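You operate a simulated robot arm through the tools that you are given. There is no shell and no other tool. Be economical: measure what you need, move in short steps, check, and stop when the job is done.

You are at the controls of a simulated two-armed robot. One attempt, no reset.

## Task
Hold the gripped slab and comb its fins straight, then comb out the pile dent.
Fine: narrow comb for the slab, coarse comb for the pile; stand both back on their spots; dent no fin.
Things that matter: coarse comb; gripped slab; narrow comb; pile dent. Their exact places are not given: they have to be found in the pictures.

Only the result counts: the job must be done as asked and must still hold three seconds after the hand-in. Knocking over, shifting, dropping, spilling or breaking anything else fails it.

## Robot
Two 7-joint arms with two-finger parallel grippers on one trunk, on a base that drives. Base frame: it is fixed to the floor where the robot stands at the start and does not move with it; the origin is under the middle of the robot, x ahead of it, y to its left, z up. Readings come in m, degrees, newtons and seconds.
The left shoulder is at the start at [0.07, 0.163, 1.295], the right one opposite. With the tool pointing down near the work surface each hand reaches from about 0.38 to 0.88 m from the robot's upright axis, wherever it stands, measured 20 degrees to its own side. Places, roughly: gripped slab (29x15x11 cm) [0.5, -0.3, 0.9]; pile dent [0.6, -0.6, 0.9]. Payload 3.43 kg a hand.
Tool frame (each hand has its own): the origin (TCP) lies between the finger pads and is the grasp point; the fingertips stand 0.034 m ahead of it; z points along the fingers, y is the line along which they close. The gripper opens to 0.128 m. The fingers are 0.024 m wide and 0.012 m thick; the gripper's body (0.048 by 0.13 m) begins 0.096 m behind the TCP.
Orientation is told as [roll, pitch, yaw] about the base's x, y, z axes, in that order, counted from this pose: with the fingers straight down and closing along the base's y, the tool's x points along the base's -x, its y along +y and its z along -z.

## Interface
- The arms move only by the tool step_arm. It takes "left_series", "right_series" or both (then of equal length, played together; a hand with none holds still); each is text: rows parted by semicolons, each of 7 numbers parted by spaces: the finger opening in m, from 0 to 0.128, then the shift along the tool's x, y, z in m, then the turn, a rotation vector about the tool's x, y, z in degrees. In form: fingers x y z ax ay az; .... A call has 1 to 12 rows; each row shifts and turns the commanded pose from where the row before left it, along the tool's axes as they then stand. Rows are played at 5 a second. More than 0.05 m and 8.6 degrees between two rows, or a gripper value outside its range, and nothing of the call is played. Where a pose cannot be reached the arm comes as near as it can. A force on the tool above 90 N (or 10 N above the force at the start of the call, whichever is more), or a blocked arm, ends the call early, and 0.2 s more pass. Each finger travels about 0.153 m/s and halts on what it meets, pressing with about 26 N; the grip force reading is that of the motor and also rises with nothing between the fingers. The clock runs only during rows and for 0.2 s after the last one: add rows that do not move to give the fingers time. It gives the time, the measured TCP pose, the force on the tool (base axes), the opening and the grip force at its end, in the units of the frame above (readings bear some noise), with the torque about the TCP (base axes, N m) and any sound that the robot's microphone picked up.
- Cameras (640 x 400 px; columns grow to the right, rows downward): "scene" is now at [0.1288, -0.0323, 1.5137]; the picture's right is [-0.39, -0.92, 0.00], its down [-0.61, 0.26, -0.75] and it looks along [0.69, -0.29, -0.66] (base axes); focal length 221 px, centre (320, 200). "left" rides on the left gripper at [0.076, 0.011, -0.16] in its tool frame; the picture's right is [-0.15, 0.99, 0.00], its down [-0.88, -0.13, -0.46] and it looks along [-0.45, -0.07, 0.89] (tool axes); focal length 234 px, centre (320, 200). "right" rides on the right gripper at [0.076, -0.011, -0.16] in its tool frame; the picture's right is [0.15, 0.99, 0.00], its down [-0.88, 0.13, -0.46] and it looks along [-0.45, 0.07, 0.89] (tool axes); focal length 234 px, centre (320, 200).
- snapshot(camera): a new picture of that camera. No time passes.
- slide_trunk(by): slides the trunk up (or, below 0, down) by that many m; the arms and the scene camera ride with it, the base frame stays. It gives what a move gives, with no picture.
- roll_base(legs): drives the robot by 1 to 6 legs, each [ahead, left, turn to the left] in m, m and degrees, along the robot's own axes; the way and the turn of a leg run together, so that a leg with both is an arc; at most 1.5 m and 180 degrees a leg. The arms and the cameras ride along, it lands a little off, and it stops where it bumps. It gives what a move gives.
- pan_tilt(pan, tilt): turns the head with the scene camera to pan (to the left, within 86 degrees either way) and tilt (down, from -29 to 69), counted from straight ahead of the robot. It gives what a move gives.
- point_at(camera, pixels): for up to 12 pixels [column, row] of the newest picture of that camera ("zoom" is the newest enlarged one), the place [x, y, z] in the base frame of the surface seen there, good to about 0.003 m. No time passes.
- zoom(camera, box): a new picture of the part [left, top, right, bottom] of that camera's present view, enlarged. No time passes.
- sign_off(): hands the job in; it is judged then, once.

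Work in short steps. Measure before you move; look again where a grasp or a placing could have gone wrong, and mend it. You have 80 turns and 58 pictures in all, those below and enlarged ones among them. Open the grippers and draw the arms clear of the work before you hand the job in, unless the task says otherwise; then end with one line.

The tools are called after "Request:" as name(argument=value, ...) on one line, values as JSON. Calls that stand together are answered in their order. step_arm: Moves the arms, as the interface text tells. Its arguments: {"type":"object","properties":{"left_series":{"type":"string"},"right_series":{"type":"string"}},"required":[]} The other tools are called the same way: slide_trunk (by) slides the trunk up or down; roll_base (legs) drives the base; pan_tilt (pan, tilt) turns the head that bears the scene camera; snapshot (camera) takes a picture; point_at (camera, pixels) gives the place of the surface under pixels of a picture; zoom (camera, box) takes an enlarged picture of a part of a camera's view; sign_off () hands the job in.

At the start:

```text
clock: 0.0
left_tool_pos: [0.5217, -0.0123, 1.2742]
left_tool_rot: [0.0, 0.0, 0.1]
left_ft_force: [-1.1, 0.3, 0.5]
left_wrist_torque: [0.0, 0.01, 0.0]
left_grip_width: 0.1281
left_finger_force: 0.1
right_tool_pos: [0.3858, -0.4603, 1.3462]
right_tool_rot: [0.0, -0.1, 0.0]
right_ft_force: [-0.3, -0.8, -0.3]
right_wrist_torque: [-0.01, 0.02, 0.0]
right_grip_width: 0.1281
right_finger_force: 0.1
trunk travel left (down, up): [-0.775, 0.165]
robot x, y, heading: [0.005, -0.0012, 0.3]
head pan, tilt: [-23.0, 41.3]
```

scene: 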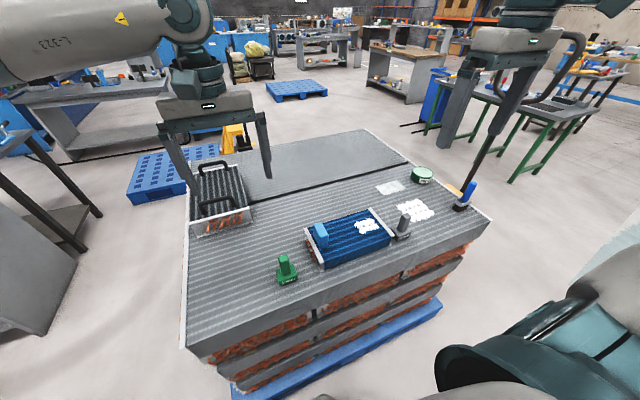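
right: 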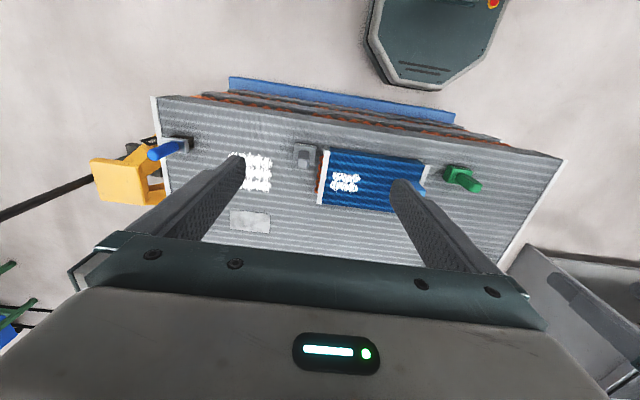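
left: 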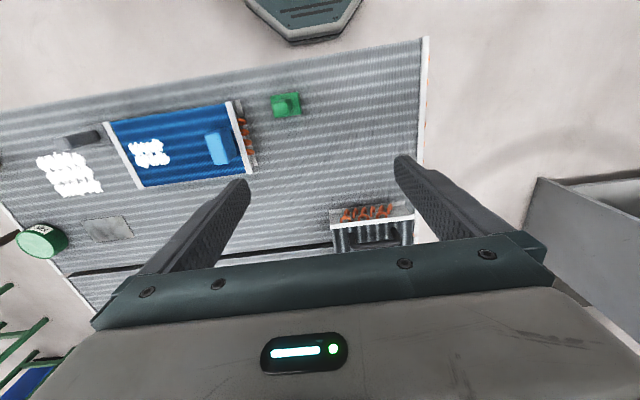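

The scene shows a pile with a blue slab at about (345,238), a green comb at (286,270), a blue comb at (465,197), a gray item at (402,225), and white patches at (367,227) and (414,210). I'll zoom in to identify them.

Request:
zoom(camera="scene", box=[260, 190, 430, 296])

Request:
zoom(camera="scene", box=[360, 150, 500, 238])

```text
3.76 times, centred on (345, 243) of scene
```

zoom: 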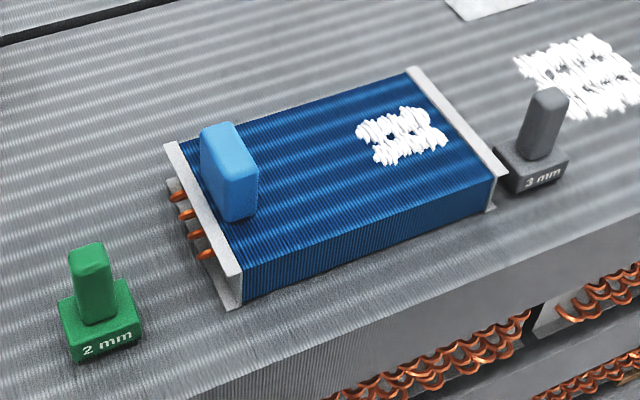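

```text
4.55 times, centred on (430, 194) of scene
```

zoom: 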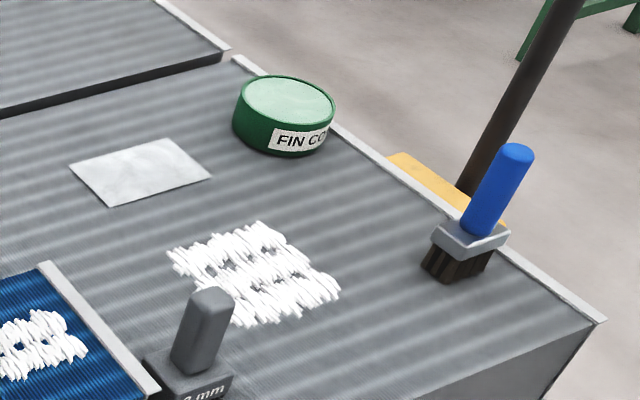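

Green reads "2 mm" (narrow) and gray "3 mm" (coarse), while the light-blue block on the slab looks like the hold grip. I'll measure points in the newest zoom and take close right-camera views.

Request:
point_at(camera="zoom", pixels=[[180, 258], [262, 228], [332, 290], [240, 325], [250, 272], [208, 292], [195, 385], [232, 372], [150, 360], [475, 235], [290, 90], [140, 170]])

Request:
zoom(camera="right", box=[210, 110, 370, 210])

Request:
zoom(camera="left", box=[20, 70, 340, 270])

```text
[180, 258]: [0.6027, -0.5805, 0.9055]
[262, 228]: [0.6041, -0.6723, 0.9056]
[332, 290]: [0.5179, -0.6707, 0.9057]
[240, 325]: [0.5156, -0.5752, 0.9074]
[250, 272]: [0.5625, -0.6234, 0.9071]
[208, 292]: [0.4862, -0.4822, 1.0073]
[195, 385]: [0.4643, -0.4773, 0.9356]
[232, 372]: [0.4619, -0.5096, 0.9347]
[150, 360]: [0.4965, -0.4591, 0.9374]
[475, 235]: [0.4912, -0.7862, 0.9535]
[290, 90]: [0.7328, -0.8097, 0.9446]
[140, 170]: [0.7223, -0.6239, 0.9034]
```

```text
4.00 times, centred on (290, 160) of right
```

zoom: 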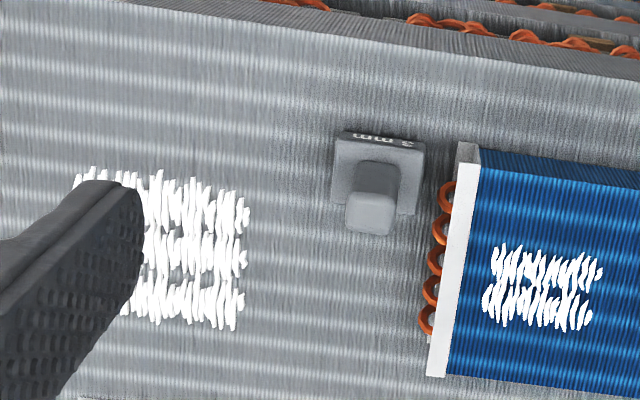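

```text
2.00 times, centred on (180, 170) of left
```

zoom: 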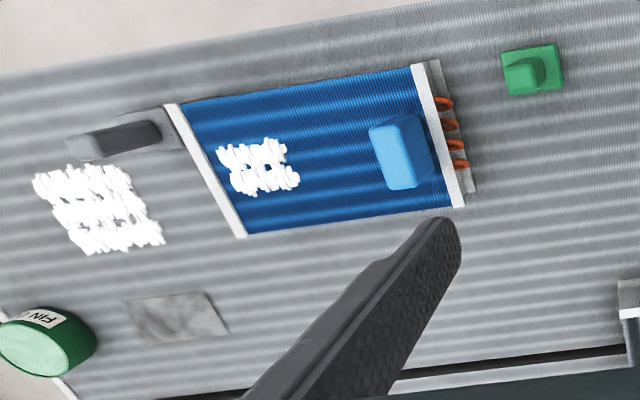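

Both dents have fins running along about x. I'll zoom in on the slab and green comb to measure them.

Request:
zoom(camera="scene", box=[300, 190, 420, 265])

Request:
point_at(camera="scene", pixels=[[283, 258], [286, 262], [278, 283], [297, 279], [287, 285], [292, 270], [279, 273]])

```text
5.33 times, centred on (360, 228) of scene
```

zoom: 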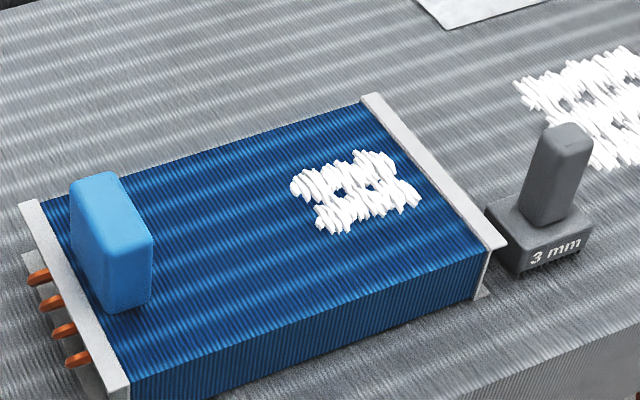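

```text
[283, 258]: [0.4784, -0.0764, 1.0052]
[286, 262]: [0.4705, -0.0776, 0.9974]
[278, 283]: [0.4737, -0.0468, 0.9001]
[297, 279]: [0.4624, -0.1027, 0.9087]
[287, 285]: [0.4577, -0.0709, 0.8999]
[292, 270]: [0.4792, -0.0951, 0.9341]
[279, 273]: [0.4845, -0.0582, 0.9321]
```

Request:
point_at(camera="zoom", pixels=[[295, 185], [390, 155], [418, 200], [320, 230], [100, 178], [140, 225], [70, 195], [22, 205], [125, 385], [370, 98], [495, 245], [135, 300]])

Request:
point_at(camera="scene", pixels=[[405, 215], [409, 216], [401, 215], [399, 239], [410, 236], [392, 232], [367, 227]])

```text
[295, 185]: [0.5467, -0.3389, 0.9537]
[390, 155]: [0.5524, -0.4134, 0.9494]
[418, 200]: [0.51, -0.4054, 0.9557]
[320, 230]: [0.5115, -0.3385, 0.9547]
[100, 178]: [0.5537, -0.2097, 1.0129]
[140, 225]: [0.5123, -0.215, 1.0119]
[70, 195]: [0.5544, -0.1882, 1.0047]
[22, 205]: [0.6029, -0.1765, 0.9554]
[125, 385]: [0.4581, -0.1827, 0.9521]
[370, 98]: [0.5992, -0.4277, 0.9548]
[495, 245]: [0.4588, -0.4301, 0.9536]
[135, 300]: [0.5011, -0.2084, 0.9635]
```

```text
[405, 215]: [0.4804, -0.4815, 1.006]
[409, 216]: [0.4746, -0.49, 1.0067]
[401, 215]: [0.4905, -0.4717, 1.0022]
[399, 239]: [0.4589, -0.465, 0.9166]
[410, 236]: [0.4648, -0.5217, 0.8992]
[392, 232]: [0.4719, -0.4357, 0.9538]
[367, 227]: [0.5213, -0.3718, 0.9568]
```

Measured: green handle near (0.475,-0.078), top z about 1.005; slab top z about 0.953; block at (0.53,-0.2). The left arm would get in the way, so I'll move it left and bring the right hand above the green comb.

Request:
step_arm(left_series="0.128 0 0.02 0 0 0 0;0.128 0 0.02 0 0 0 0;0.128 0 0.02 0 0 0 0;0.128 0 0.02 0 0 0 0;0.128 0 0.02 0 0 0 0;0.128 0 0.02 0 0 0 0;0.128 0 0.02 0 0 0 0;0.128 0 0.02 0 0 0 0;0.128 0 0.02 0 0 0 0;0.128 0 0.02 0 0 0 0;0.128 0 0.02 0 0 0 0;0.128 0 0.02 0 0 0 0", right_series="0.08 -0.007 0.032 0.014 0 0 0;0.08 -0.007 0.032 0.014 0 0 0;0.08 -0.007 0.032 0.014 0 0 0;0.08 -0.007 0.032 0.014 0 0 0;0.08 -0.007 0.032 0.014 0 0 0;0.08 -0.007 0.032 0.014 0 0 0;0.08 -0.007 0.032 0.014 0 0 0;0.08 -0.007 0.032 0.014 0 0 0;0.08 -0.007 0.032 0.014 0 0 0;0.08 -0.007 0.032 0.014 0 0 0;0.08 -0.007 0.032 0.014 0 0 0;0.08 -0.007 0.032 0.014 0 0 0")

Request:
snapshot(camera="right")

```text
clock: 2.6
left_tool_pos: [0.5185, 0.2296, 1.2741]
left_tool_rot: [-0.1, -0.1, 0.1]
left_ft_force: [-0.3, 0.4, 0.8]
left_wrist_torque: [0.0, 0.01, 0.0]
left_grip_width: 0.128
left_finger_force: 0.1
right_tool_pos: [0.4583, -0.1179, 1.1993]
right_tool_rot: [0.1, -0.2, 0.0]
right_ft_force: [0.0, 0.6, 0.8]
right_wrist_torque: [-0.02, 0.0, -0.02]
right_grip_width: 0.0802
right_finger_force: 0.1
right hand out of reach, approached as far as the arm can: row 11, 12
trunk travel left (down, up): [-0.775, 0.165]
robot x, y, heading: [0.0003, 0.004, -0.2]
head pan, tilt: [-23.0, 41.3]
```

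```text
49 pictures are left
```

right: 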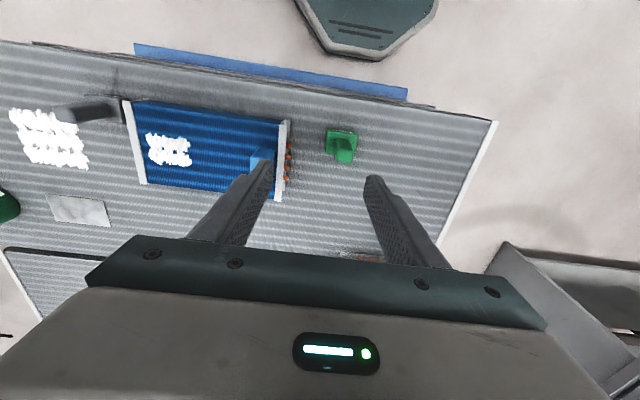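

The right hand stalls at y=-0.118, its cross-body limit. I'll back up a little and drive left 0.15 m to put the green comb in the right arm's workspace.

Request:
roll_base(legs=[[-0.06, 0, 0], [0, 0.16, 0]])

Request:
snapshot(camera="right")

```text
clock: 4.6
left_tool_pos: [0.4605, 0.3857, 1.2743]
left_tool_rot: [0.1, 0.0, 0.2]
left_ft_force: [0.3, -0.3, 0.0]
left_wrist_torque: [0.01, 0.06, 0.02]
left_grip_width: 0.128
left_finger_force: 0.0
right_tool_pos: [0.4011, 0.0384, 1.1974]
right_tool_rot: [0.1, 0.0, 0.1]
right_ft_force: [0.4, 0.4, -0.4]
right_wrist_torque: [0.02, 0.03, 0.0]
right_grip_width: 0.0798
right_finger_force: 0.1
trunk travel left (down, up): [-0.775, 0.165]
robot x, y, heading: [-0.0619, 0.1554, -0.1]
head pan, tilt: [-23.0, 41.3]
```

```text
48 pictures are left
```

right: 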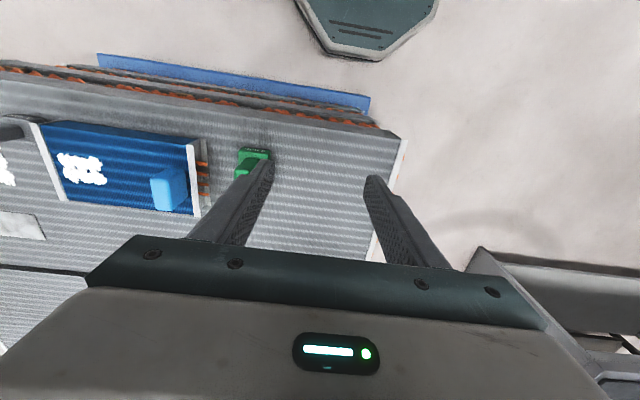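

Next, move the right hand to above the green comb at (0.455,-0.08,1.14).

Request:
step_arm(right_series="0.08 -0.014 -0.03 0.014 0 0 0;0.08 -0.014 -0.03 0.014 0 0 0;0.08 -0.014 -0.03 0.014 0 0 0;0.08 -0.014 -0.03 0.014 0 0 0;0.08 0 0 0 0 0 0")

Request:
zoom(camera="right", box=[200, 100, 440, 250])

```text
clock: 5.8
left_tool_pos: [0.461, 0.3876, 1.2743]
left_tool_rot: [0.0, 0.1, 0.1]
left_ft_force: [-0.3, 0.1, 0.1]
left_wrist_torque: [-0.01, 0.02, 0.02]
left_grip_width: 0.1279
left_finger_force: 0.0
right_tool_pos: [0.4554, -0.0791, 1.1426]
right_tool_rot: [0.1, -0.1, 0.0]
right_ft_force: [-0.1, 0.2, 0.2]
right_wrist_torque: [0.01, -0.01, -0.04]
right_grip_width: 0.0803
right_finger_force: 0.0
trunk travel left (down, up): [-0.775, 0.165]
robot x, y, heading: [-0.0588, 0.1579, -0.2]
head pan, tilt: [-23.0, 41.3]
```

```text
2.67 times, centred on (320, 175) of right
```

zoom: 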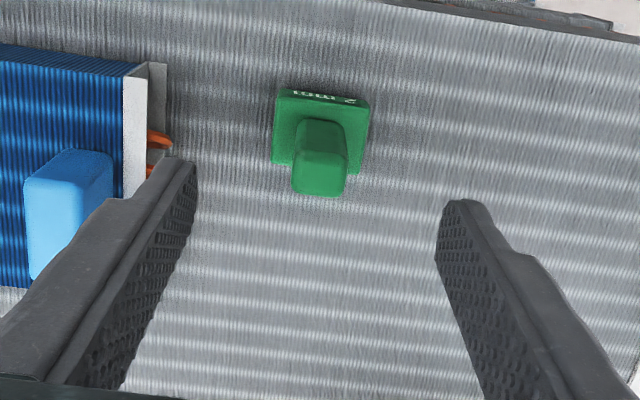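

The comb looks almost aligned with y. I'll measure its handle and base corners in this zoom.

Request:
point_at(camera="zoom", pixels=[[297, 170], [300, 190], [340, 192], [347, 168], [304, 155], [344, 158], [278, 100], [366, 106], [278, 158], [363, 168], [320, 175], [325, 90]])

```text
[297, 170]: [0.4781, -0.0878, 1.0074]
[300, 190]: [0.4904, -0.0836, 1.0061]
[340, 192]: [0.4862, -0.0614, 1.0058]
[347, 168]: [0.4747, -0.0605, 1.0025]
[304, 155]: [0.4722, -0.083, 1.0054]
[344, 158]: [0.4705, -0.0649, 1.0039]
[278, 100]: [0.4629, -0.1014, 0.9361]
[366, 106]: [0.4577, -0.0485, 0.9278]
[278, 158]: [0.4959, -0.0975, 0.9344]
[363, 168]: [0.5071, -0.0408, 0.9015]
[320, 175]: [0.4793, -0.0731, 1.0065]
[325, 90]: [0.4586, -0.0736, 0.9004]
```

The comb seems yawed by about +6°, so I'll check with a tighter zoom before gripping.

Request:
zoom(camera="right", box=[288, 125, 352, 177])

```text
7.69 times, centred on (320, 151) of right
```

zoom: 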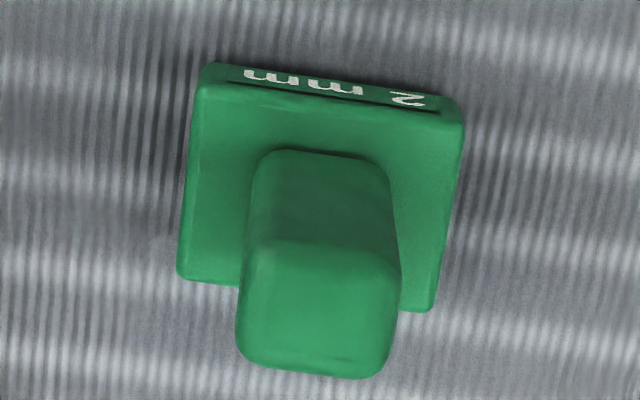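

Request:
point_at(camera="zoom", pixels=[[215, 95], [430, 125], [200, 255], [415, 290], [265, 255], [385, 265], [260, 340], [370, 355], [320, 300]])

```text
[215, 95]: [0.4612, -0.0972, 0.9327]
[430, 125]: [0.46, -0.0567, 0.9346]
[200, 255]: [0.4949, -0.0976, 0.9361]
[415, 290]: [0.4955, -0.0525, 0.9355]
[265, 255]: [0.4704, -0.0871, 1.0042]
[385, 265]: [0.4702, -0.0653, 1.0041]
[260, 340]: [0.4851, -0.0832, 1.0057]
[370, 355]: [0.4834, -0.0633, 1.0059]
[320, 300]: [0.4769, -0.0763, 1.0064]
```

Yaw is about 0–1°, and the centre is (0.478,-0.0755), with the handle 22 mm wide. I'll descend to TCP z=0.982.

Request:
step_arm(right_series="0.06 -0.011 0.002 0.04 0 0 0;0.06 -0.0115 0.0015 0.04 0 0 0;0.06 0 0 0.04 0 0 0;0.06 0 0 0.04 0 0 0;0.06 0 0 0 0 0 0")

Request:
snapshot(camera="right")

```text
clock: 7.0
left_tool_pos: [0.4617, 0.3882, 1.2738]
left_tool_rot: [-0.1, 0.0, 0.1]
left_ft_force: [-1.5, -0.1, 0.7]
left_wrist_torque: [0.01, 0.04, 0.0]
left_grip_width: 0.1281
left_finger_force: 0.1
right_tool_pos: [0.4802, -0.0747, 0.9824]
right_tool_rot: [0.0, 0.0, 0.1]
right_ft_force: [0.7, 0.7, 0.1]
right_wrist_torque: [-0.02, 0.01, 0.02]
right_grip_width: 0.0601
right_finger_force: 0.1
trunk travel left (down, up): [-0.775, 0.165]
robot x, y, heading: [-0.0621, 0.1606, 0.1]
head pan, tilt: [-23.0, 41.3]
```

```text
45 pictures are left
```

right: 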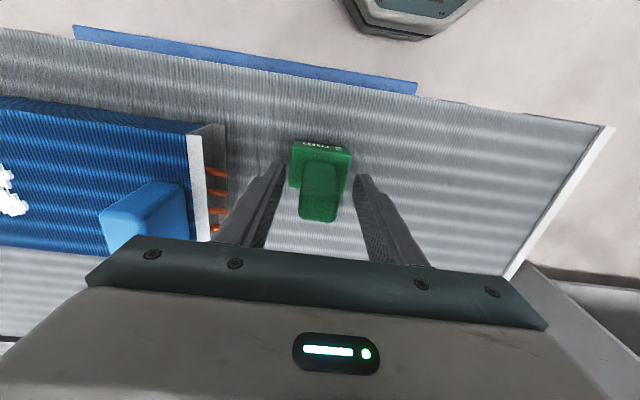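

The handle is centred between the fingers (px 320). I'll close them and lift slightly.

Request:
step_arm(right_series="0.03 0 0 0 0 0 0;0.01 0 0 0 0 0 0;0.01 0 0 0 0 0 0;0.01 0 0 0 0 0 0")

Request:
step_arm(right_series="0.01 0 0 -0.01 0 0 0;0.01 0 0 -0.03 0 0 0;0.01 0 0 -0.04 0 0 0;0.01 0 0 -0.04 0 0 0;0.01 0 0 0 0 0 0")

Request:
snapshot(camera="right")

```text
clock: 8.0
left_tool_pos: [0.4605, 0.3878, 1.2748]
left_tool_rot: [0.0, 0.0, 0.2]
left_ft_force: [-0.7, 0.6, -0.1]
left_wrist_torque: [-0.01, 0.0, -0.01]
left_grip_width: 0.1281
left_finger_force: 0.1
right_tool_pos: [0.4795, -0.0754, 0.9828]
right_tool_rot: [0.0, 0.0, 0.0]
right_ft_force: [1.1, 1.1, 0.1]
right_wrist_torque: [0.0, -0.03, -0.03]
right_grip_width: 0.0275
right_finger_force: 25.7
trunk travel left (down, up): [-0.775, 0.165]
robot x, y, heading: [-0.0644, 0.1591, -0.2]
head pan, tilt: [-23.0, 41.3]
```

```text
clock: 9.2
left_tool_pos: [0.4606, 0.3872, 1.2731]
left_tool_rot: [0.1, -0.1, 0.1]
left_ft_force: [0.2, -0.3, 0.0]
left_wrist_torque: [-0.01, 0.01, 0.01]
left_grip_width: 0.1279
left_finger_force: 0.0
right_tool_pos: [0.4811, -0.0766, 1.1027]
right_tool_rot: [0.1, 0.1, 0.0]
right_ft_force: [0.8, -0.3, -1.0]
right_wrist_torque: [0.03, -0.02, 0.02]
right_grip_width: 0.0277
right_finger_force: 25.7
trunk travel left (down, up): [-0.775, 0.165]
robot x, y, heading: [-0.0585, 0.1603, -0.1]
head pan, tilt: [-23.0, 41.3]
```

```text
44 pictures are left
```

right: 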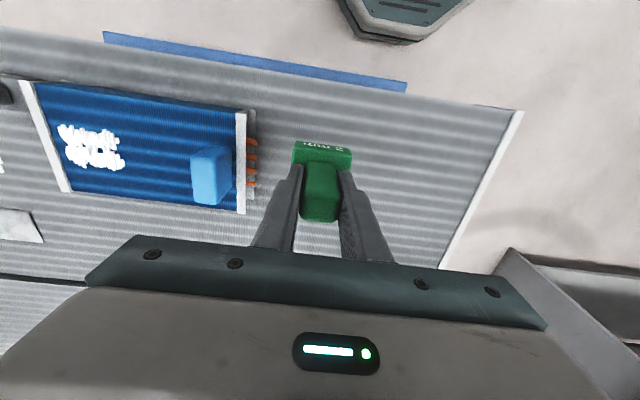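

The comb is held at width 0.0277. I'll raise it and drive right about 0.33 m so both hands can work on the slab.

Request:
step_arm(right_series="0.01 0 0 -0.04 0 0 0;0.01 0 0 -0.04 0 0 0")

Request:
roll_base(legs=[[0, -0.33, 0]])

Request:
snapshot(camera="scene")

```text
clock: 9.8
left_tool_pos: [0.4594, 0.3878, 1.2736]
left_tool_rot: [-0.1, -0.1, 0.1]
left_ft_force: [-0.5, 0.2, -0.4]
left_wrist_torque: [0.01, -0.03, 0.02]
left_grip_width: 0.1281
left_finger_force: 0.1
right_tool_pos: [0.4803, -0.0757, 1.1836]
right_tool_rot: [0.0, 0.0, 0.1]
right_ft_force: [0.2, 0.4, -1.0]
right_wrist_torque: [0.01, -0.01, -0.01]
right_grip_width: 0.0277
right_finger_force: 26.2
trunk travel left (down, up): [-0.775, 0.165]
robot x, y, heading: [-0.059, 0.1609, -0.1]
head pan, tilt: [-23.0, 41.3]
```

```text
clock: 11.9
left_tool_pos: [0.4611, 0.0629, 1.275]
left_tool_rot: [-0.1, 0.0, 0.0]
left_ft_force: [-0.2, 0.6, -0.1]
left_wrist_torque: [-0.03, 0.01, -0.02]
left_grip_width: 0.1281
left_finger_force: 0.1
right_tool_pos: [0.4807, -0.4002, 1.1819]
right_tool_rot: [0.0, 0.0, -0.1]
right_ft_force: [0.6, 0.2, -0.8]
right_wrist_torque: [0.0, 0.02, 0.02]
right_grip_width: 0.0274
right_finger_force: 25.7
trunk travel left (down, up): [-0.775, 0.165]
robot x, y, heading: [-0.0606, -0.1639, 0.1]
head pan, tilt: [-23.0, 41.3]
```

```text
43 pictures are left
```

scene: 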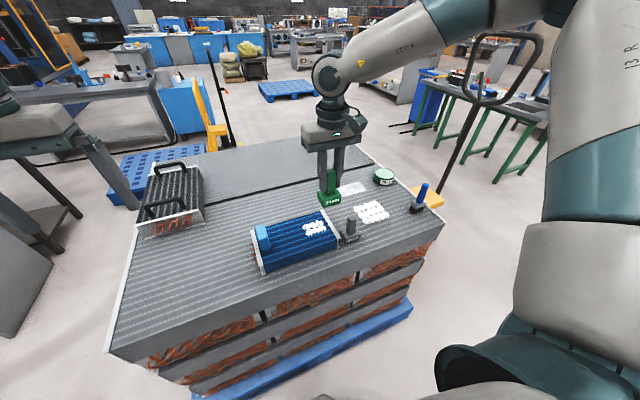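

Now I'll check the comb's underside in the zoom and measure the slab in detail again with the right camera.

Request:
zoom(camera="scene", box=[304, 158, 352, 212])

Request:
zoom(camera="scene", box=[245, 200, 365, 275])

Request:
point_at(camera="zoom", pixels=[[60, 145], [110, 385], [420, 65], [490, 205], [310, 120], [420, 105], [440, 140], [330, 160], [100, 148], [140, 230], [65, 165], [105, 260]])

```text
7.41 times, centred on (328, 185) of scene
```

zoom: 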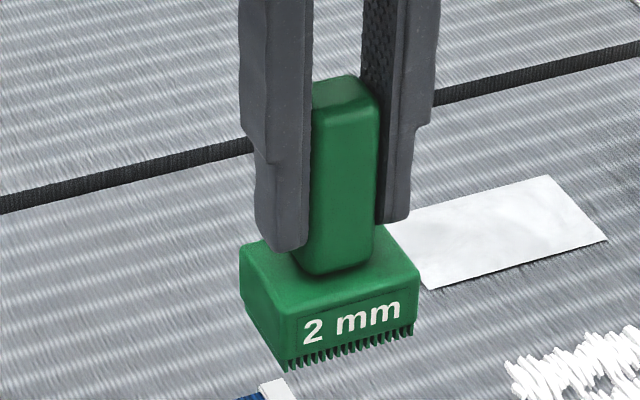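

```text
5.33 times, centred on (305, 238) of scene
```

zoom: 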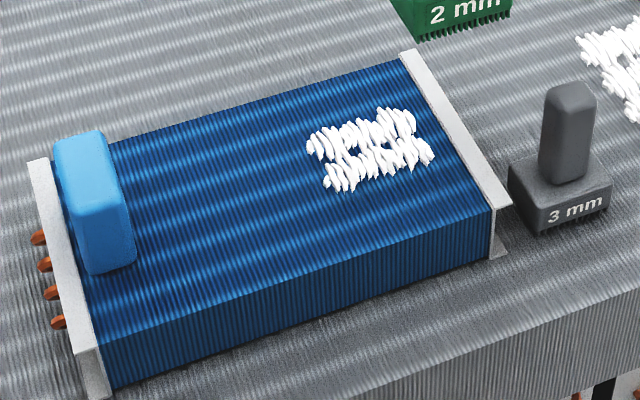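

```text
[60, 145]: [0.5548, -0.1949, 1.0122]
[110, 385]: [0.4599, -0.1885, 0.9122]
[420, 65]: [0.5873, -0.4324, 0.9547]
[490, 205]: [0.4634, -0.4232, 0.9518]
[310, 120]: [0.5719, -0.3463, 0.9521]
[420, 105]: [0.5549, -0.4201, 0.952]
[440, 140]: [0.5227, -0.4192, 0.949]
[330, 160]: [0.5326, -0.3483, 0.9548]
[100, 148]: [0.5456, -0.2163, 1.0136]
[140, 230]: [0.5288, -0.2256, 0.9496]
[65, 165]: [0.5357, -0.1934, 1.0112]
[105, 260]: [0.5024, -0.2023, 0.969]
```

The 2 mm comb has short teeth underneath. I'll turn the left hand by -90° yaw so its narrow side faces the right hand, then bring it over the blue block.

Request:
step_arm(left_series="0.128 0 0 0 0 0 8.2;0.128 0 0 0 0 0 8.2;0.128 0 0 0 0 0 8.2;0.128 0 0 0 0 0 8.2;0.128 0 0 0 0 0 8.2;0.128 0 0 0 0 0 8.2;0.128 0 0 0 0 0 8.2;0.128 0 0 0 0 0 8.2;0.128 0 0 0 0 0 8.2;0.128 0 0 0 0 0 8.2;0.128 0 0 0 0 0 8;0.128 0 0 0 0 0 0")

Request:
step_arm(left_series="0.128 -0.038 0.01 0.018 0 0 0;0.128 -0.038 0.01 0.018 0 0 0;0.128 -0.038 0.01 0.018 0 0 0;0.128 -0.038 0.01 0.018 0 0 0;0.128 -0.038 0.01 0.018 0 0 0;0.128 -0.038 0.01 0.018 0 0 0;0.128 -0.038 0.01 0.018 0 0 0;0.128 0 0 0 0 0 0")

Request:
snapshot(camera="left")

```text
clock: 14.6
left_tool_pos: [0.3672, -0.0051, 1.2602]
left_tool_rot: [0.1, -0.1, -90.1]
left_ft_force: [0.4, -0.8, -0.9]
left_wrist_torque: [-0.02, 0.02, 0.01]
left_grip_width: 0.128
left_finger_force: 0.2
left hand out of reach, approached as far as the arm can: row 9, 10, 11
right_tool_pos: [0.4809, -0.402, 1.1833]
right_tool_rot: [0.1, 0.1, -0.1]
right_ft_force: [0.0, -0.5, -1.0]
right_wrist_torque: [-0.01, -0.01, 0.0]
right_grip_width: 0.0279
right_finger_force: 25.9
trunk travel left (down, up): [-0.775, 0.165]
robot x, y, heading: [-0.0596, -0.1666, -0.5]
head pan, tilt: [-23.0, 41.3]
```

```text
clock: 16.4
left_tool_pos: [0.43, -0.2521, 1.1415]
left_tool_rot: [0.0, -0.1, -89.9]
left_ft_force: [-0.1, 0.6, -0.3]
left_wrist_torque: [-0.01, 0.02, 0.01]
left_grip_width: 0.1279
left_finger_force: 0.0
left hand out of reach, approached as far as the arm can: row 7
right_tool_pos: [0.4807, -0.4021, 1.1828]
right_tool_rot: [0.1, 0.0, -0.1]
right_ft_force: [0.5, -0.1, -0.9]
right_wrist_torque: [0.01, -0.01, 0.0]
right_grip_width: 0.0275
right_finger_force: 25.7
trunk travel left (down, up): [-0.775, 0.165]
robot x, y, heading: [-0.0593, -0.1654, -0.4]
head pan, tilt: [-23.0, 41.3]
```

```text
40 pictures are left
```

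left: 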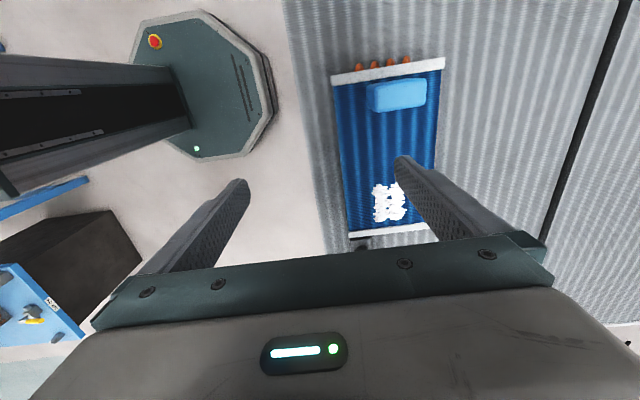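

The left hand is at (0.43,-0.252) and the block is further ahead. I'll move it to above (0.53,-0.205).

Request:
step_arm(left_series="0.128 0.0155 0.033 0 0 0 0;0.128 0.0155 0.033 0 0 0 0;0.128 0.0155 0.033 0 0 0 0;0.128 0 0 0 0 0 0;0.128 0 0 0 0 0 0")

Request:
snapshot(camera="left")

```text
clock: 17.6
left_tool_pos: [0.4306, -0.2525, 1.1409]
left_tool_rot: [0.0, 0.0, -89.9]
left_ft_force: [-0.1, 0.0, 0.3]
left_wrist_torque: [0.01, 0.0, -0.02]
left_grip_width: 0.1281
left_finger_force: 0.0
left hand out of reach, approached as far as the arm can: row 1, 2, 3
right_tool_pos: [0.4824, -0.4027, 1.182]
right_tool_rot: [0.0, 0.0, 0.0]
right_ft_force: [-0.4, -0.5, -1.6]
right_wrist_torque: [0.0, -0.01, 0.01]
right_grip_width: 0.0275
right_finger_force: 26.3
trunk travel left (down, up): [-0.775, 0.165]
robot x, y, heading: [-0.0588, -0.1669, -0.1]
head pan, tilt: [-23.0, 41.3]
```

```text
39 pictures are left
```

left: 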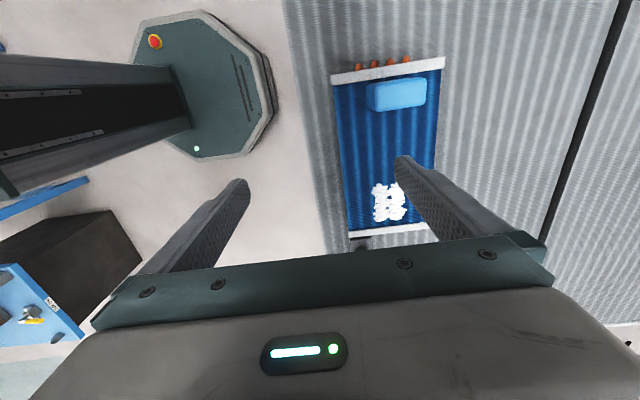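

Yaw -90° is at the left wrist's limit. I'll unwind it to yaw 0, moving the right hand aside meanwhile, and grip the block along y instead.

Request:
step_arm(left_series="0.128 0.012 0 0 0 0 -8.2;0.128 0.012 0 0 0 0 -8.2;0.128 0.012 0 0 0 0 -8.2;0.128 0.01 0.004 0 0 0 -8.2;0.128 0 0.004 0 0 0 -8.2;0.128 0 0 0 0 0 -8.2;0.128 0 0 0 0 0 -8.2;0.128 0 0 0 0 0 -8.2;0.128 0 0 0 0 0 -8.2;0.128 0 0 0 0 0 -8.2;0.128 0 0 0 0 0 -8;0.128 0 0 0 0 0 0", right_series="0.01 0 -0.025 0 0 0 0;0.01 0 -0.025 0 0 0 0;0.01 0 -0.025 0 0 0 0;0.01 0 -0.025 0 0 0 0;0.01 0 0 0 0 0 0;0.01 0 0 0 0 0 0;0.01 0 0 0 0 0 0;0.01 0 0 0 0 0 0;0.01 0 0 0 0 0 0;0.01 0 0 0 0 0 0;0.01 0 0 0 0 0 0;0.01 0 0 0 0 0 0")

```text
clock: 20.1
left_tool_pos: [0.4288, -0.2046, 1.1408]
left_tool_rot: [0.0, 0.0, 0.2]
left_ft_force: [-0.3, 0.3, -0.3]
left_wrist_torque: [-0.01, 0.0, -0.02]
left_grip_width: 0.1282
left_finger_force: 0.0
right_tool_pos: [0.4824, -0.5028, 1.1817]
right_tool_rot: [0.1, 0.0, -0.2]
right_ft_force: [-0.3, 0.9, -0.7]
right_wrist_torque: [0.01, 0.02, 0.01]
right_grip_width: 0.0276
right_finger_force: 26.4
trunk travel left (down, up): [-0.775, 0.165]
robot x, y, heading: [-0.0618, -0.167, -0.1]
head pan, tilt: [-23.0, 41.3]
```

Left is back at yaw 0. I'll move it over the block with about a 15° backward lean, for clearance from the right hand.

Request:
step_arm(left_series="0.09 -0.033 0 0 0 0 0;0.09 -0.033 0 0 0 0 0;0.09 -0.033 0 0 0 0 0;0.09 0 0 0 0 -7.5 0;0.09 0 0 0 0 -7.5 0;0.09 0 0 0 0 0 0")

Request:
snapshot(camera="left")

Request:
point_at(camera="left", pixels=[[320, 200]])

```text
clock: 21.6
left_tool_pos: [0.5274, -0.2042, 1.1406]
left_tool_rot: [0.1, -15.1, 0.0]
left_ft_force: [0.7, 0.1, 0.4]
left_wrist_torque: [-0.01, -0.01, -0.03]
left_grip_width: 0.09
left_finger_force: 0.0
right_tool_pos: [0.482, -0.502, 1.1811]
right_tool_rot: [0.1, 0.0, -0.1]
right_ft_force: [0.5, 0.1, -1.3]
right_wrist_torque: [0.02, 0.01, 0.01]
right_grip_width: 0.0273
right_finger_force: 25.7
trunk travel left (down, up): [-0.775, 0.165]
robot x, y, heading: [-0.0601, -0.1666, -0.2]
head pan, tilt: [-23.0, 41.3]
```

```text
38 pictures are left
```

left: 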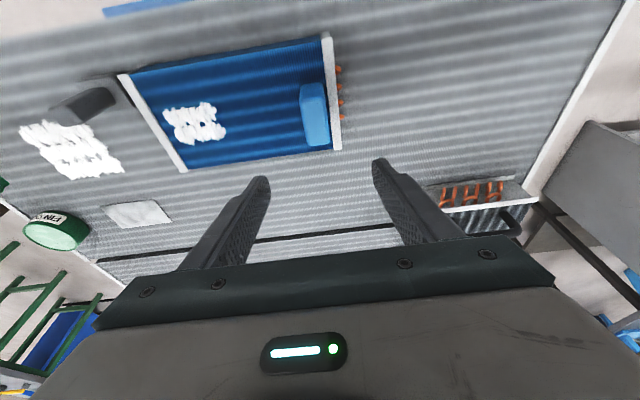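

```text
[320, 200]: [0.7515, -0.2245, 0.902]
```

Request:
zoom(camera="left", box=[150, 60, 350, 185])

Request:
point_at(camera="zoom", pixels=[[490, 85], [545, 78], [510, 170], [560, 165], [530, 130], [570, 260], [48, 160], [210, 140], [80, 268], [240, 235], [150, 200], [590, 280]])

```text
3.20 times, centred on (250, 122) of left
```

zoom: 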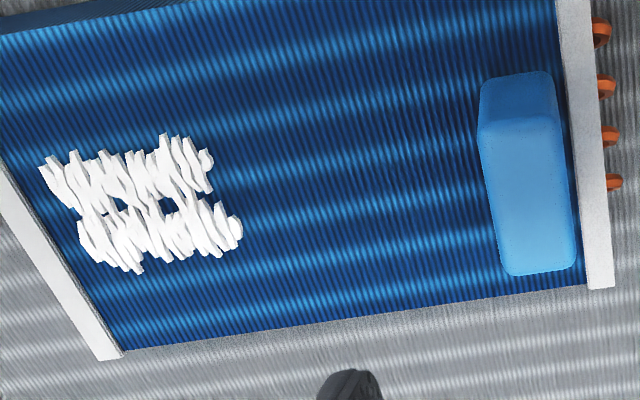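

```text
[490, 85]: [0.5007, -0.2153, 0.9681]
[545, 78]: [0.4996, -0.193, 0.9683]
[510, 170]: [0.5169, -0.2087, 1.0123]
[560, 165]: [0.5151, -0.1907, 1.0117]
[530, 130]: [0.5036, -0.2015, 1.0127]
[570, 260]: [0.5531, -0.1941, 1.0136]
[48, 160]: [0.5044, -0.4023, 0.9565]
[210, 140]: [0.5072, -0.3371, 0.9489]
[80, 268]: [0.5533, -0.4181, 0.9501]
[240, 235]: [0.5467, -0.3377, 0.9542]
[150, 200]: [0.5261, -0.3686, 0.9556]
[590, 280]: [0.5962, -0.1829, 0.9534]
```

Block centre is (0.528,-0.203) and the TCP is aligned with it; the slab dent spans x 0.503–0.555, y -0.337 to -0.415. I'll lower the left hand straight down to z 0.998 and grip.

Request:
step_arm(left_series="0.07 0.0092 0 0.0344 0 0 0;0.07 0.0092 0 0.0344 0 0 0;0.07 0.0092 0 0.0344 0 0 0;0.07 0.0092 0 0.0344 0 0 0;0.07 0 0 0 0 0 0")

Request:
zoom(camera="scene", box=[200, 180, 380, 292])

```text
clock: 22.8
left_tool_pos: [0.5272, -0.2064, 0.9977]
left_tool_rot: [0.0, -15.0, 0.0]
left_ft_force: [-0.5, 0.0, 1.0]
left_wrist_torque: [-0.01, 0.0, 0.01]
left_grip_width: 0.07
left_finger_force: 0.0
right_tool_pos: [0.4829, -0.5023, 1.1815]
right_tool_rot: [0.0, 0.0, -0.1]
right_ft_force: [-1.1, -0.4, -1.9]
right_wrist_torque: [0.04, 0.01, 0.03]
right_grip_width: 0.0277
right_finger_force: 25.6
trunk travel left (down, up): [-0.775, 0.165]
robot x, y, heading: [-0.0603, -0.1691, -0.1]
head pan, tilt: [-23.0, 41.3]
```

```text
3.56 times, centred on (290, 236) of scene
```

zoom: 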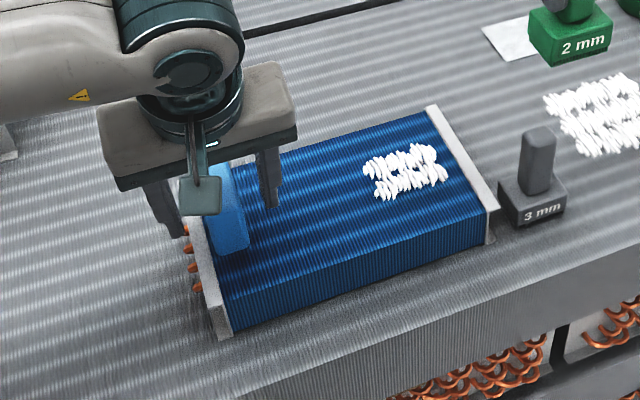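

The fingers straddle the block. I'll shift 3 mm to centre them and close.

Request:
step_arm(left_series="0.05 0 0.003 0 0 0 0;0.035 0 0 0 0 0 0;0.01 0 0 0 0 0 0;0.01 0 0 0 0 0 0;0.01 0 0 0 0 0 0")

Request:
zoom(camera="scene", box=[200, 180, 380, 292])

Request:
point_at(camera="zoom", pixels=[[432, 112], [490, 207], [365, 165], [432, 150], [443, 178], [380, 195], [225, 325]])

```text
clock: 23.9
left_tool_pos: [0.5276, -0.204, 0.9982]
left_tool_rot: [0.0, -15.1, 0.0]
left_ft_force: [-0.4, -1.4, 0.0]
left_wrist_torque: [0.0, -0.15, -0.2]
left_grip_width: 0.03
left_finger_force: 25.7
right_tool_pos: [0.4821, -0.5031, 1.1818]
right_tool_rot: [0.1, -0.2, -0.1]
right_ft_force: [0.0, -0.2, -0.6]
right_wrist_torque: [0.01, 0.0, 0.03]
right_grip_width: 0.0276
right_finger_force: 26.1
trunk travel left (down, up): [-0.775, 0.165]
robot x, y, heading: [-0.0595, -0.1667, -0.0]
head pan, tilt: [-23.0, 41.3]
```

```text
3.56 times, centred on (290, 236) of scene
```

zoom: 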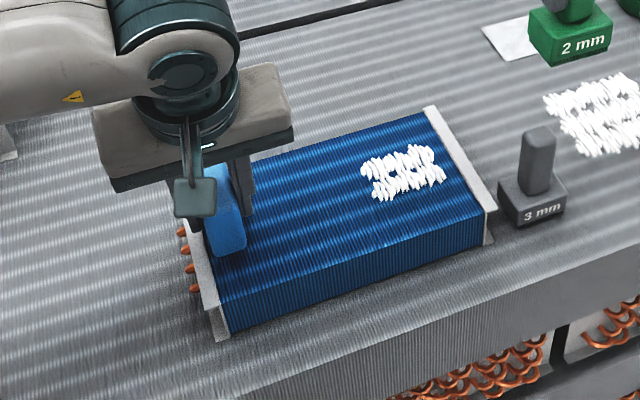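

```text
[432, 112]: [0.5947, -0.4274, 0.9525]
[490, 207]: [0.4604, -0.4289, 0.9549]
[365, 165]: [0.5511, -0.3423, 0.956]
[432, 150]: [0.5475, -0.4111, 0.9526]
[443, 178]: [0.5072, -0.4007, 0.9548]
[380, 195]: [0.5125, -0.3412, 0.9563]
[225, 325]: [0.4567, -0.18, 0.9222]
```

The slab is held (width 0.030), with yaw about 0.6° and dent centre near (0.53,-0.376). I'll bring the green comb over the front of the first strip, about 12 mm above the slab.

Request:
step_arm(left_series="0.01 0 0 0 0 0 0;0.01 0 0 0 0 0 0;0.01 0 0 0 0 0 0;0.01 0 0 0 0 0 0;0.01 0 0 0 0 0 0;0.01 0 0 0 0 0 0;0.01 0 0 0 0 0 0;0.01 0 0 0 0 0 0", right_series="0.01 0 0.036 0 0 0 0;0.01 0 0.036 0 0 0 0;0.01 0 0.036 0 0 0 0;0.01 0 0.037 0 0 0 0;0.01 0 0 0.046 0 0 0;0.01 0 0 0.046 0 0 0;0.01 0 0 0.044 0 0 0;0.01 0 0 0 0 0 0")

Request:
snapshot(camera="right")

Request:
zoom(camera="scene", box=[230, 150, 390, 275])

```text
clock: 25.8
left_tool_pos: [0.528, -0.2031, 0.9985]
left_tool_rot: [0.1, -15.0, -0.1]
left_ft_force: [1.0, 0.2, 0.4]
left_wrist_torque: [0.27, 0.72, -0.36]
left_grip_width: 0.0299
left_finger_force: 26.2
right_tool_pos: [0.481, -0.3578, 1.0473]
right_tool_rot: [0.0, 0.0, -0.1]
right_ft_force: [0.1, -0.3, -2.4]
right_wrist_torque: [0.06, -0.03, -0.03]
right_grip_width: 0.0275
right_finger_force: 26.3
trunk travel left (down, up): [-0.775, 0.165]
robot x, y, heading: [-0.0613, -0.1696, 0.2]
head pan, tilt: [-23.0, 41.3]
```

```text
34 pictures are left
```

right: 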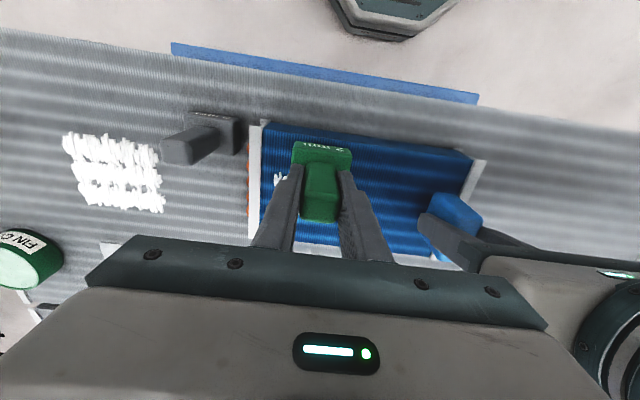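

```text
3.20 times, centred on (310, 212) of scene
```

zoom: 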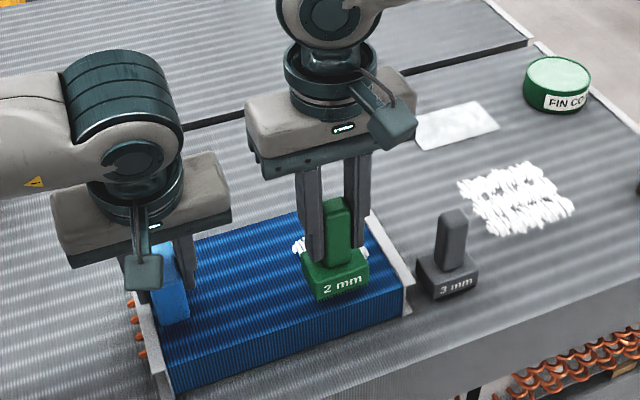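

Clearances are good and left/right are well apart. I'll lower in small steps to look for contact (expected around TCP z 1.032).

Request:
step_arm(right_series="0.01 0 0 0.006 0 0 0;0.01 0 0 0.006 0 0 0;0.01 0 0 0 0 0 0")

Request:
step_arm(right_series="0.01 0 0 0.002 0 0 0;0.01 0 0 0.001 0 0 0;0.01 0 0 0 0 0 0")

Request:
step_arm(right_series="0.01 0 0 0.001 0 0 0;0.01 0 0 0.001 0 0 0;0.01 0 0 0 0 0 0")

Request:
zoom(camera="scene", box=[295, 200, 345, 240])

```text
clock: 26.6
left_tool_pos: [0.5264, -0.2036, 0.9981]
left_tool_rot: [0.0, -15.0, 0.1]
left_ft_force: [2.0, 0.4, -0.1]
left_wrist_torque: [0.2, 0.66, -0.16]
left_grip_width: 0.0296
left_finger_force: 26.2
right_tool_pos: [0.4819, -0.3571, 1.034]
right_tool_rot: [0.0, 0.0, 0.0]
right_ft_force: [-0.5, -0.4, -2.1]
right_wrist_torque: [-0.01, 0.0, -0.02]
right_grip_width: 0.0275
right_finger_force: 26.2
trunk travel left (down, up): [-0.775, 0.165]
robot x, y, heading: [-0.0616, -0.1691, -0.1]
head pan, tilt: [-23.0, 41.3]
```

```text
clock: 27.4
left_tool_pos: [0.529, -0.2032, 0.9989]
left_tool_rot: [0.0, -15.0, 0.0]
left_ft_force: [3.1, -0.5, -0.1]
left_wrist_torque: [0.12, 0.51, -0.1]
left_grip_width: 0.0297
left_finger_force: 25.7
right_tool_pos: [0.4814, -0.358, 1.0301]
right_tool_rot: [0.1, 0.0, -0.2]
right_ft_force: [0.5, 0.8, -2.1]
right_wrist_torque: [-0.01, -0.02, 0.01]
right_grip_width: 0.0277
right_finger_force: 25.6
trunk travel left (down, up): [-0.775, 0.165]
robot x, y, heading: [-0.0592, -0.1664, 0.1]
head pan, tilt: [-23.0, 41.3]
```

```text
clock: 28.1
left_tool_pos: [0.5283, -0.2038, 0.9972]
left_tool_rot: [-0.1, -15.0, 0.0]
left_ft_force: [5.5, -1.5, -0.2]
left_wrist_torque: [0.01, -0.01, 0.43]
left_grip_width: 0.0297
left_finger_force: 26.8
right_tool_pos: [0.4812, -0.3574, 1.031]
right_tool_rot: [0.2, -0.1, -0.1]
right_ft_force: [-0.5, -1.5, 16.4]
right_wrist_torque: [-0.17, 0.22, 0.03]
right_grip_width: 0.0277
right_finger_force: 26.1
trunk travel left (down, up): [-0.775, 0.165]
robot x, y, heading: [-0.0595, -0.1695, -0.0]
head pan, tilt: [-23.0, 41.3]
```

```text
10.00 times, centred on (320, 220) of scene
```

zoom: 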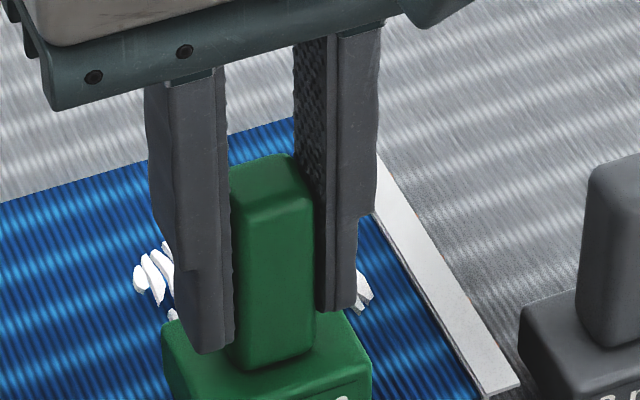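

Contact with 18 N. I'll ease off 1 mm and stroke +x along the fins (about 0.095 m).

Request:
step_arm(right_series="0.01 0 0 -0.001 0 0 0;0.01 0 0 0 0 0 0")

Request:
step_arm(right_series="0.01 -0.008 0 0 0 0 0;0.01 -0.008 0 0 0 0 0;0.01 -0.008 0 0 0 0 0;0.01 -0.008 0 0 0 0 0;0.01 -0.008 0 0 0 0 0;0.01 -0.008 0 0 0 0 0;0.01 -0.008 0 0 0 0 0;0.01 -0.008 0 0 0 0 0;0.01 -0.008 0 0 0 0 0;0.01 -0.008 0 0 0 0 0;0.01 -0.008 0 0 0 0 0;0.01 0 0 0 0 0 0")

Request:
snapshot(camera="right")

```text
clock: 28.8
left_tool_pos: [0.5286, -0.2033, 0.9978]
left_tool_rot: [0.0, -15.0, 0.0]
left_ft_force: [0.0, -0.3, 0.8]
left_wrist_torque: [0.29, -0.41, 0.39]
left_grip_width: 0.0297
left_finger_force: 26.0
right_tool_pos: [0.4803, -0.358, 1.0297]
right_tool_rot: [0.0, 0.1, -0.1]
right_ft_force: [1.6, -0.5, 2.7]
right_wrist_torque: [0.0, -0.17, 0.0]
right_grip_width: 0.0276
right_finger_force: 26.3
trunk travel left (down, up): [-0.775, 0.165]
robot x, y, heading: [-0.0598, -0.165, -0.2]
head pan, tilt: [-23.0, 41.3]
```

```text
clock: 31.4
left_tool_pos: [0.5272, -0.2038, 0.9985]
left_tool_rot: [-0.1, -14.9, -0.1]
left_ft_force: [-0.2, 0.6, -0.2]
left_wrist_torque: [0.36, 0.02, 0.3]
left_grip_width: 0.0301
left_finger_force: 26.2
right_tool_pos: [0.5511, -0.3815, 1.0445]
right_tool_rot: [0.2, -0.2, -0.1]
right_ft_force: [-0.5, 0.1, -0.8]
right_wrist_torque: [0.02, 0.0, 0.02]
right_grip_width: 0.0278
right_finger_force: 25.7
right hand out of reach, approached as far as the arm can: row 4, 5, 6, 7, 8, 9, 10, 11
trunk travel left (down, up): [-0.775, 0.165]
robot x, y, heading: [-0.0608, -0.165, -0.3]
head pan, tilt: [-23.0, 41.3]
```

```text
31 pictures are left
```

right: 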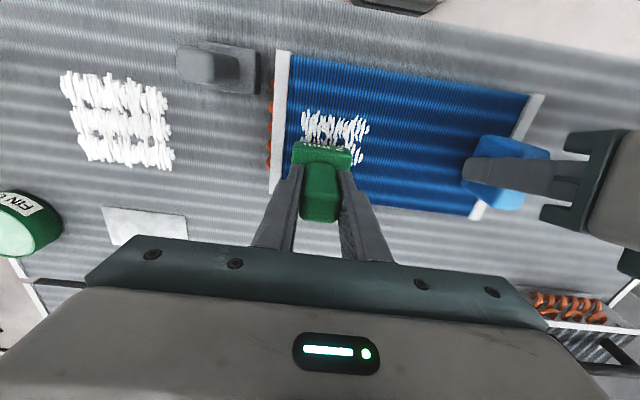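

The right arm ran out of reach mid-stroke and rose off sideways. I'll lift clear first and check the slab for harm.

Request:
step_arm(right_series="0.01 0 0 -0.03 0 0 0;0.01 0 -0.03 -0.03 0 0 0;0.01 0 -0.04 0 0 0 0;0.01 0 -0.04 0 0 0 0;0.01 0 0 0 0 0 0")

Request:
zoom(camera="right", box=[300, 20, 500, 180])

```text
clock: 32.5
left_tool_pos: [0.5287, -0.2025, 0.9977]
left_tool_rot: [0.0, -15.0, 0.0]
left_ft_force: [-0.9, -0.1, -0.1]
left_wrist_torque: [0.22, -0.23, 0.03]
left_grip_width: 0.03
left_finger_force: 26.0
right_tool_pos: [0.5516, -0.4924, 1.105]
right_tool_rot: [0.0, 0.0, 0.0]
right_ft_force: [-0.8, 0.0, -1.0]
right_wrist_torque: [-0.02, -0.03, -0.02]
right_grip_width: 0.0276
right_finger_force: 26.2
trunk travel left (down, up): [-0.775, 0.165]
robot x, y, heading: [-0.0607, -0.1644, -0.3]
head pan, tilt: [-23.0, 41.3]
```

```text
2.50 times, centred on (400, 100) of right
```

zoom: 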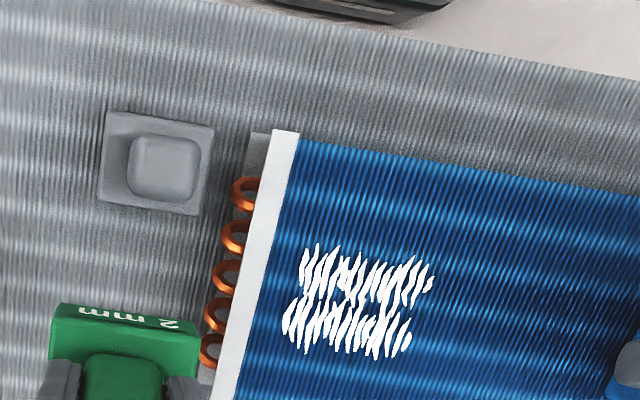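

No visible new dents. The right arm's limit seems to be about 20° to its side, so I'll release the left, lift it, drive left 0.11 m and see whether the left can still reach the block.

Request:
step_arm(left_series="0.05 0 0 0 0 0 0;0.07 0 0 0 0 0 0;0.07 -0.0092 0 -0.0344 0 0 0;0.07 -0.0092 0 -0.0344 0 0 0;0.07 -0.0092 0 -0.0344 0 0 0;0.07 0 0 0 0 0 0")

Request:
roll_base(legs=[[0, 0.11, 0]])

Request:
step_arm(left_series="0.07 0 -0.036 0 0 0 0;0.07 0 -0.036 0 0 0 0;0.07 0 -0.036 0 0 0 0;0.07 0 0 0 0 0 0")

```text
clock: 34.0
left_tool_pos: [0.5278, -0.2041, 1.1042]
left_tool_rot: [0.0, -15.0, 0.0]
left_ft_force: [-0.7, 0.7, 0.1]
left_wrist_torque: [-0.04, 0.0, 0.0]
left_grip_width: 0.0702
left_finger_force: 0.0
right_tool_pos: [0.5522, -0.4929, 1.1052]
right_tool_rot: [0.0, 0.0, -0.2]
right_ft_force: [0.0, -0.6, -1.6]
right_wrist_torque: [-0.03, -0.03, -0.01]
right_grip_width: 0.0279
right_finger_force: 25.8
trunk travel left (down, up): [-0.775, 0.165]
robot x, y, heading: [-0.0651, -0.1624, -0.2]
head pan, tilt: [-23.0, 41.3]
```

```text
clock: 35.1
left_tool_pos: [0.5264, -0.099, 1.1039]
left_tool_rot: [0.1, -15.0, -0.1]
left_ft_force: [-0.1, -0.2, 0.2]
left_wrist_torque: [0.02, 0.01, -0.03]
left_grip_width: 0.0698
left_finger_force: 0.0
right_tool_pos: [0.5526, -0.3875, 1.1029]
right_tool_rot: [0.1, 0.0, -0.2]
right_ft_force: [-0.3, -0.4, -1.7]
right_wrist_torque: [0.04, -0.01, -0.02]
right_grip_width: 0.0276
right_finger_force: 26.3
trunk travel left (down, up): [-0.775, 0.165]
robot x, y, heading: [-0.0576, -0.0578, -0.2]
head pan, tilt: [-23.0, 41.3]
```

```text
clock: 36.1
left_tool_pos: [0.526, -0.2069, 1.1056]
left_tool_rot: [-0.1, -15.1, 0.0]
left_ft_force: [0.6, 0.3, -0.4]
left_wrist_torque: [0.02, -0.03, -0.04]
left_grip_width: 0.0698
left_finger_force: 0.0
right_tool_pos: [0.5514, -0.387, 1.1044]
right_tool_rot: [0.0, 0.1, -0.2]
right_ft_force: [0.6, -0.1, -0.9]
right_wrist_torque: [0.01, 0.0, 0.03]
right_grip_width: 0.0275
right_finger_force: 25.8
trunk travel left (down, up): [-0.775, 0.165]
robot x, y, heading: [-0.0628, -0.0608, -0.2]
head pan, tilt: [-23.0, 41.3]
```

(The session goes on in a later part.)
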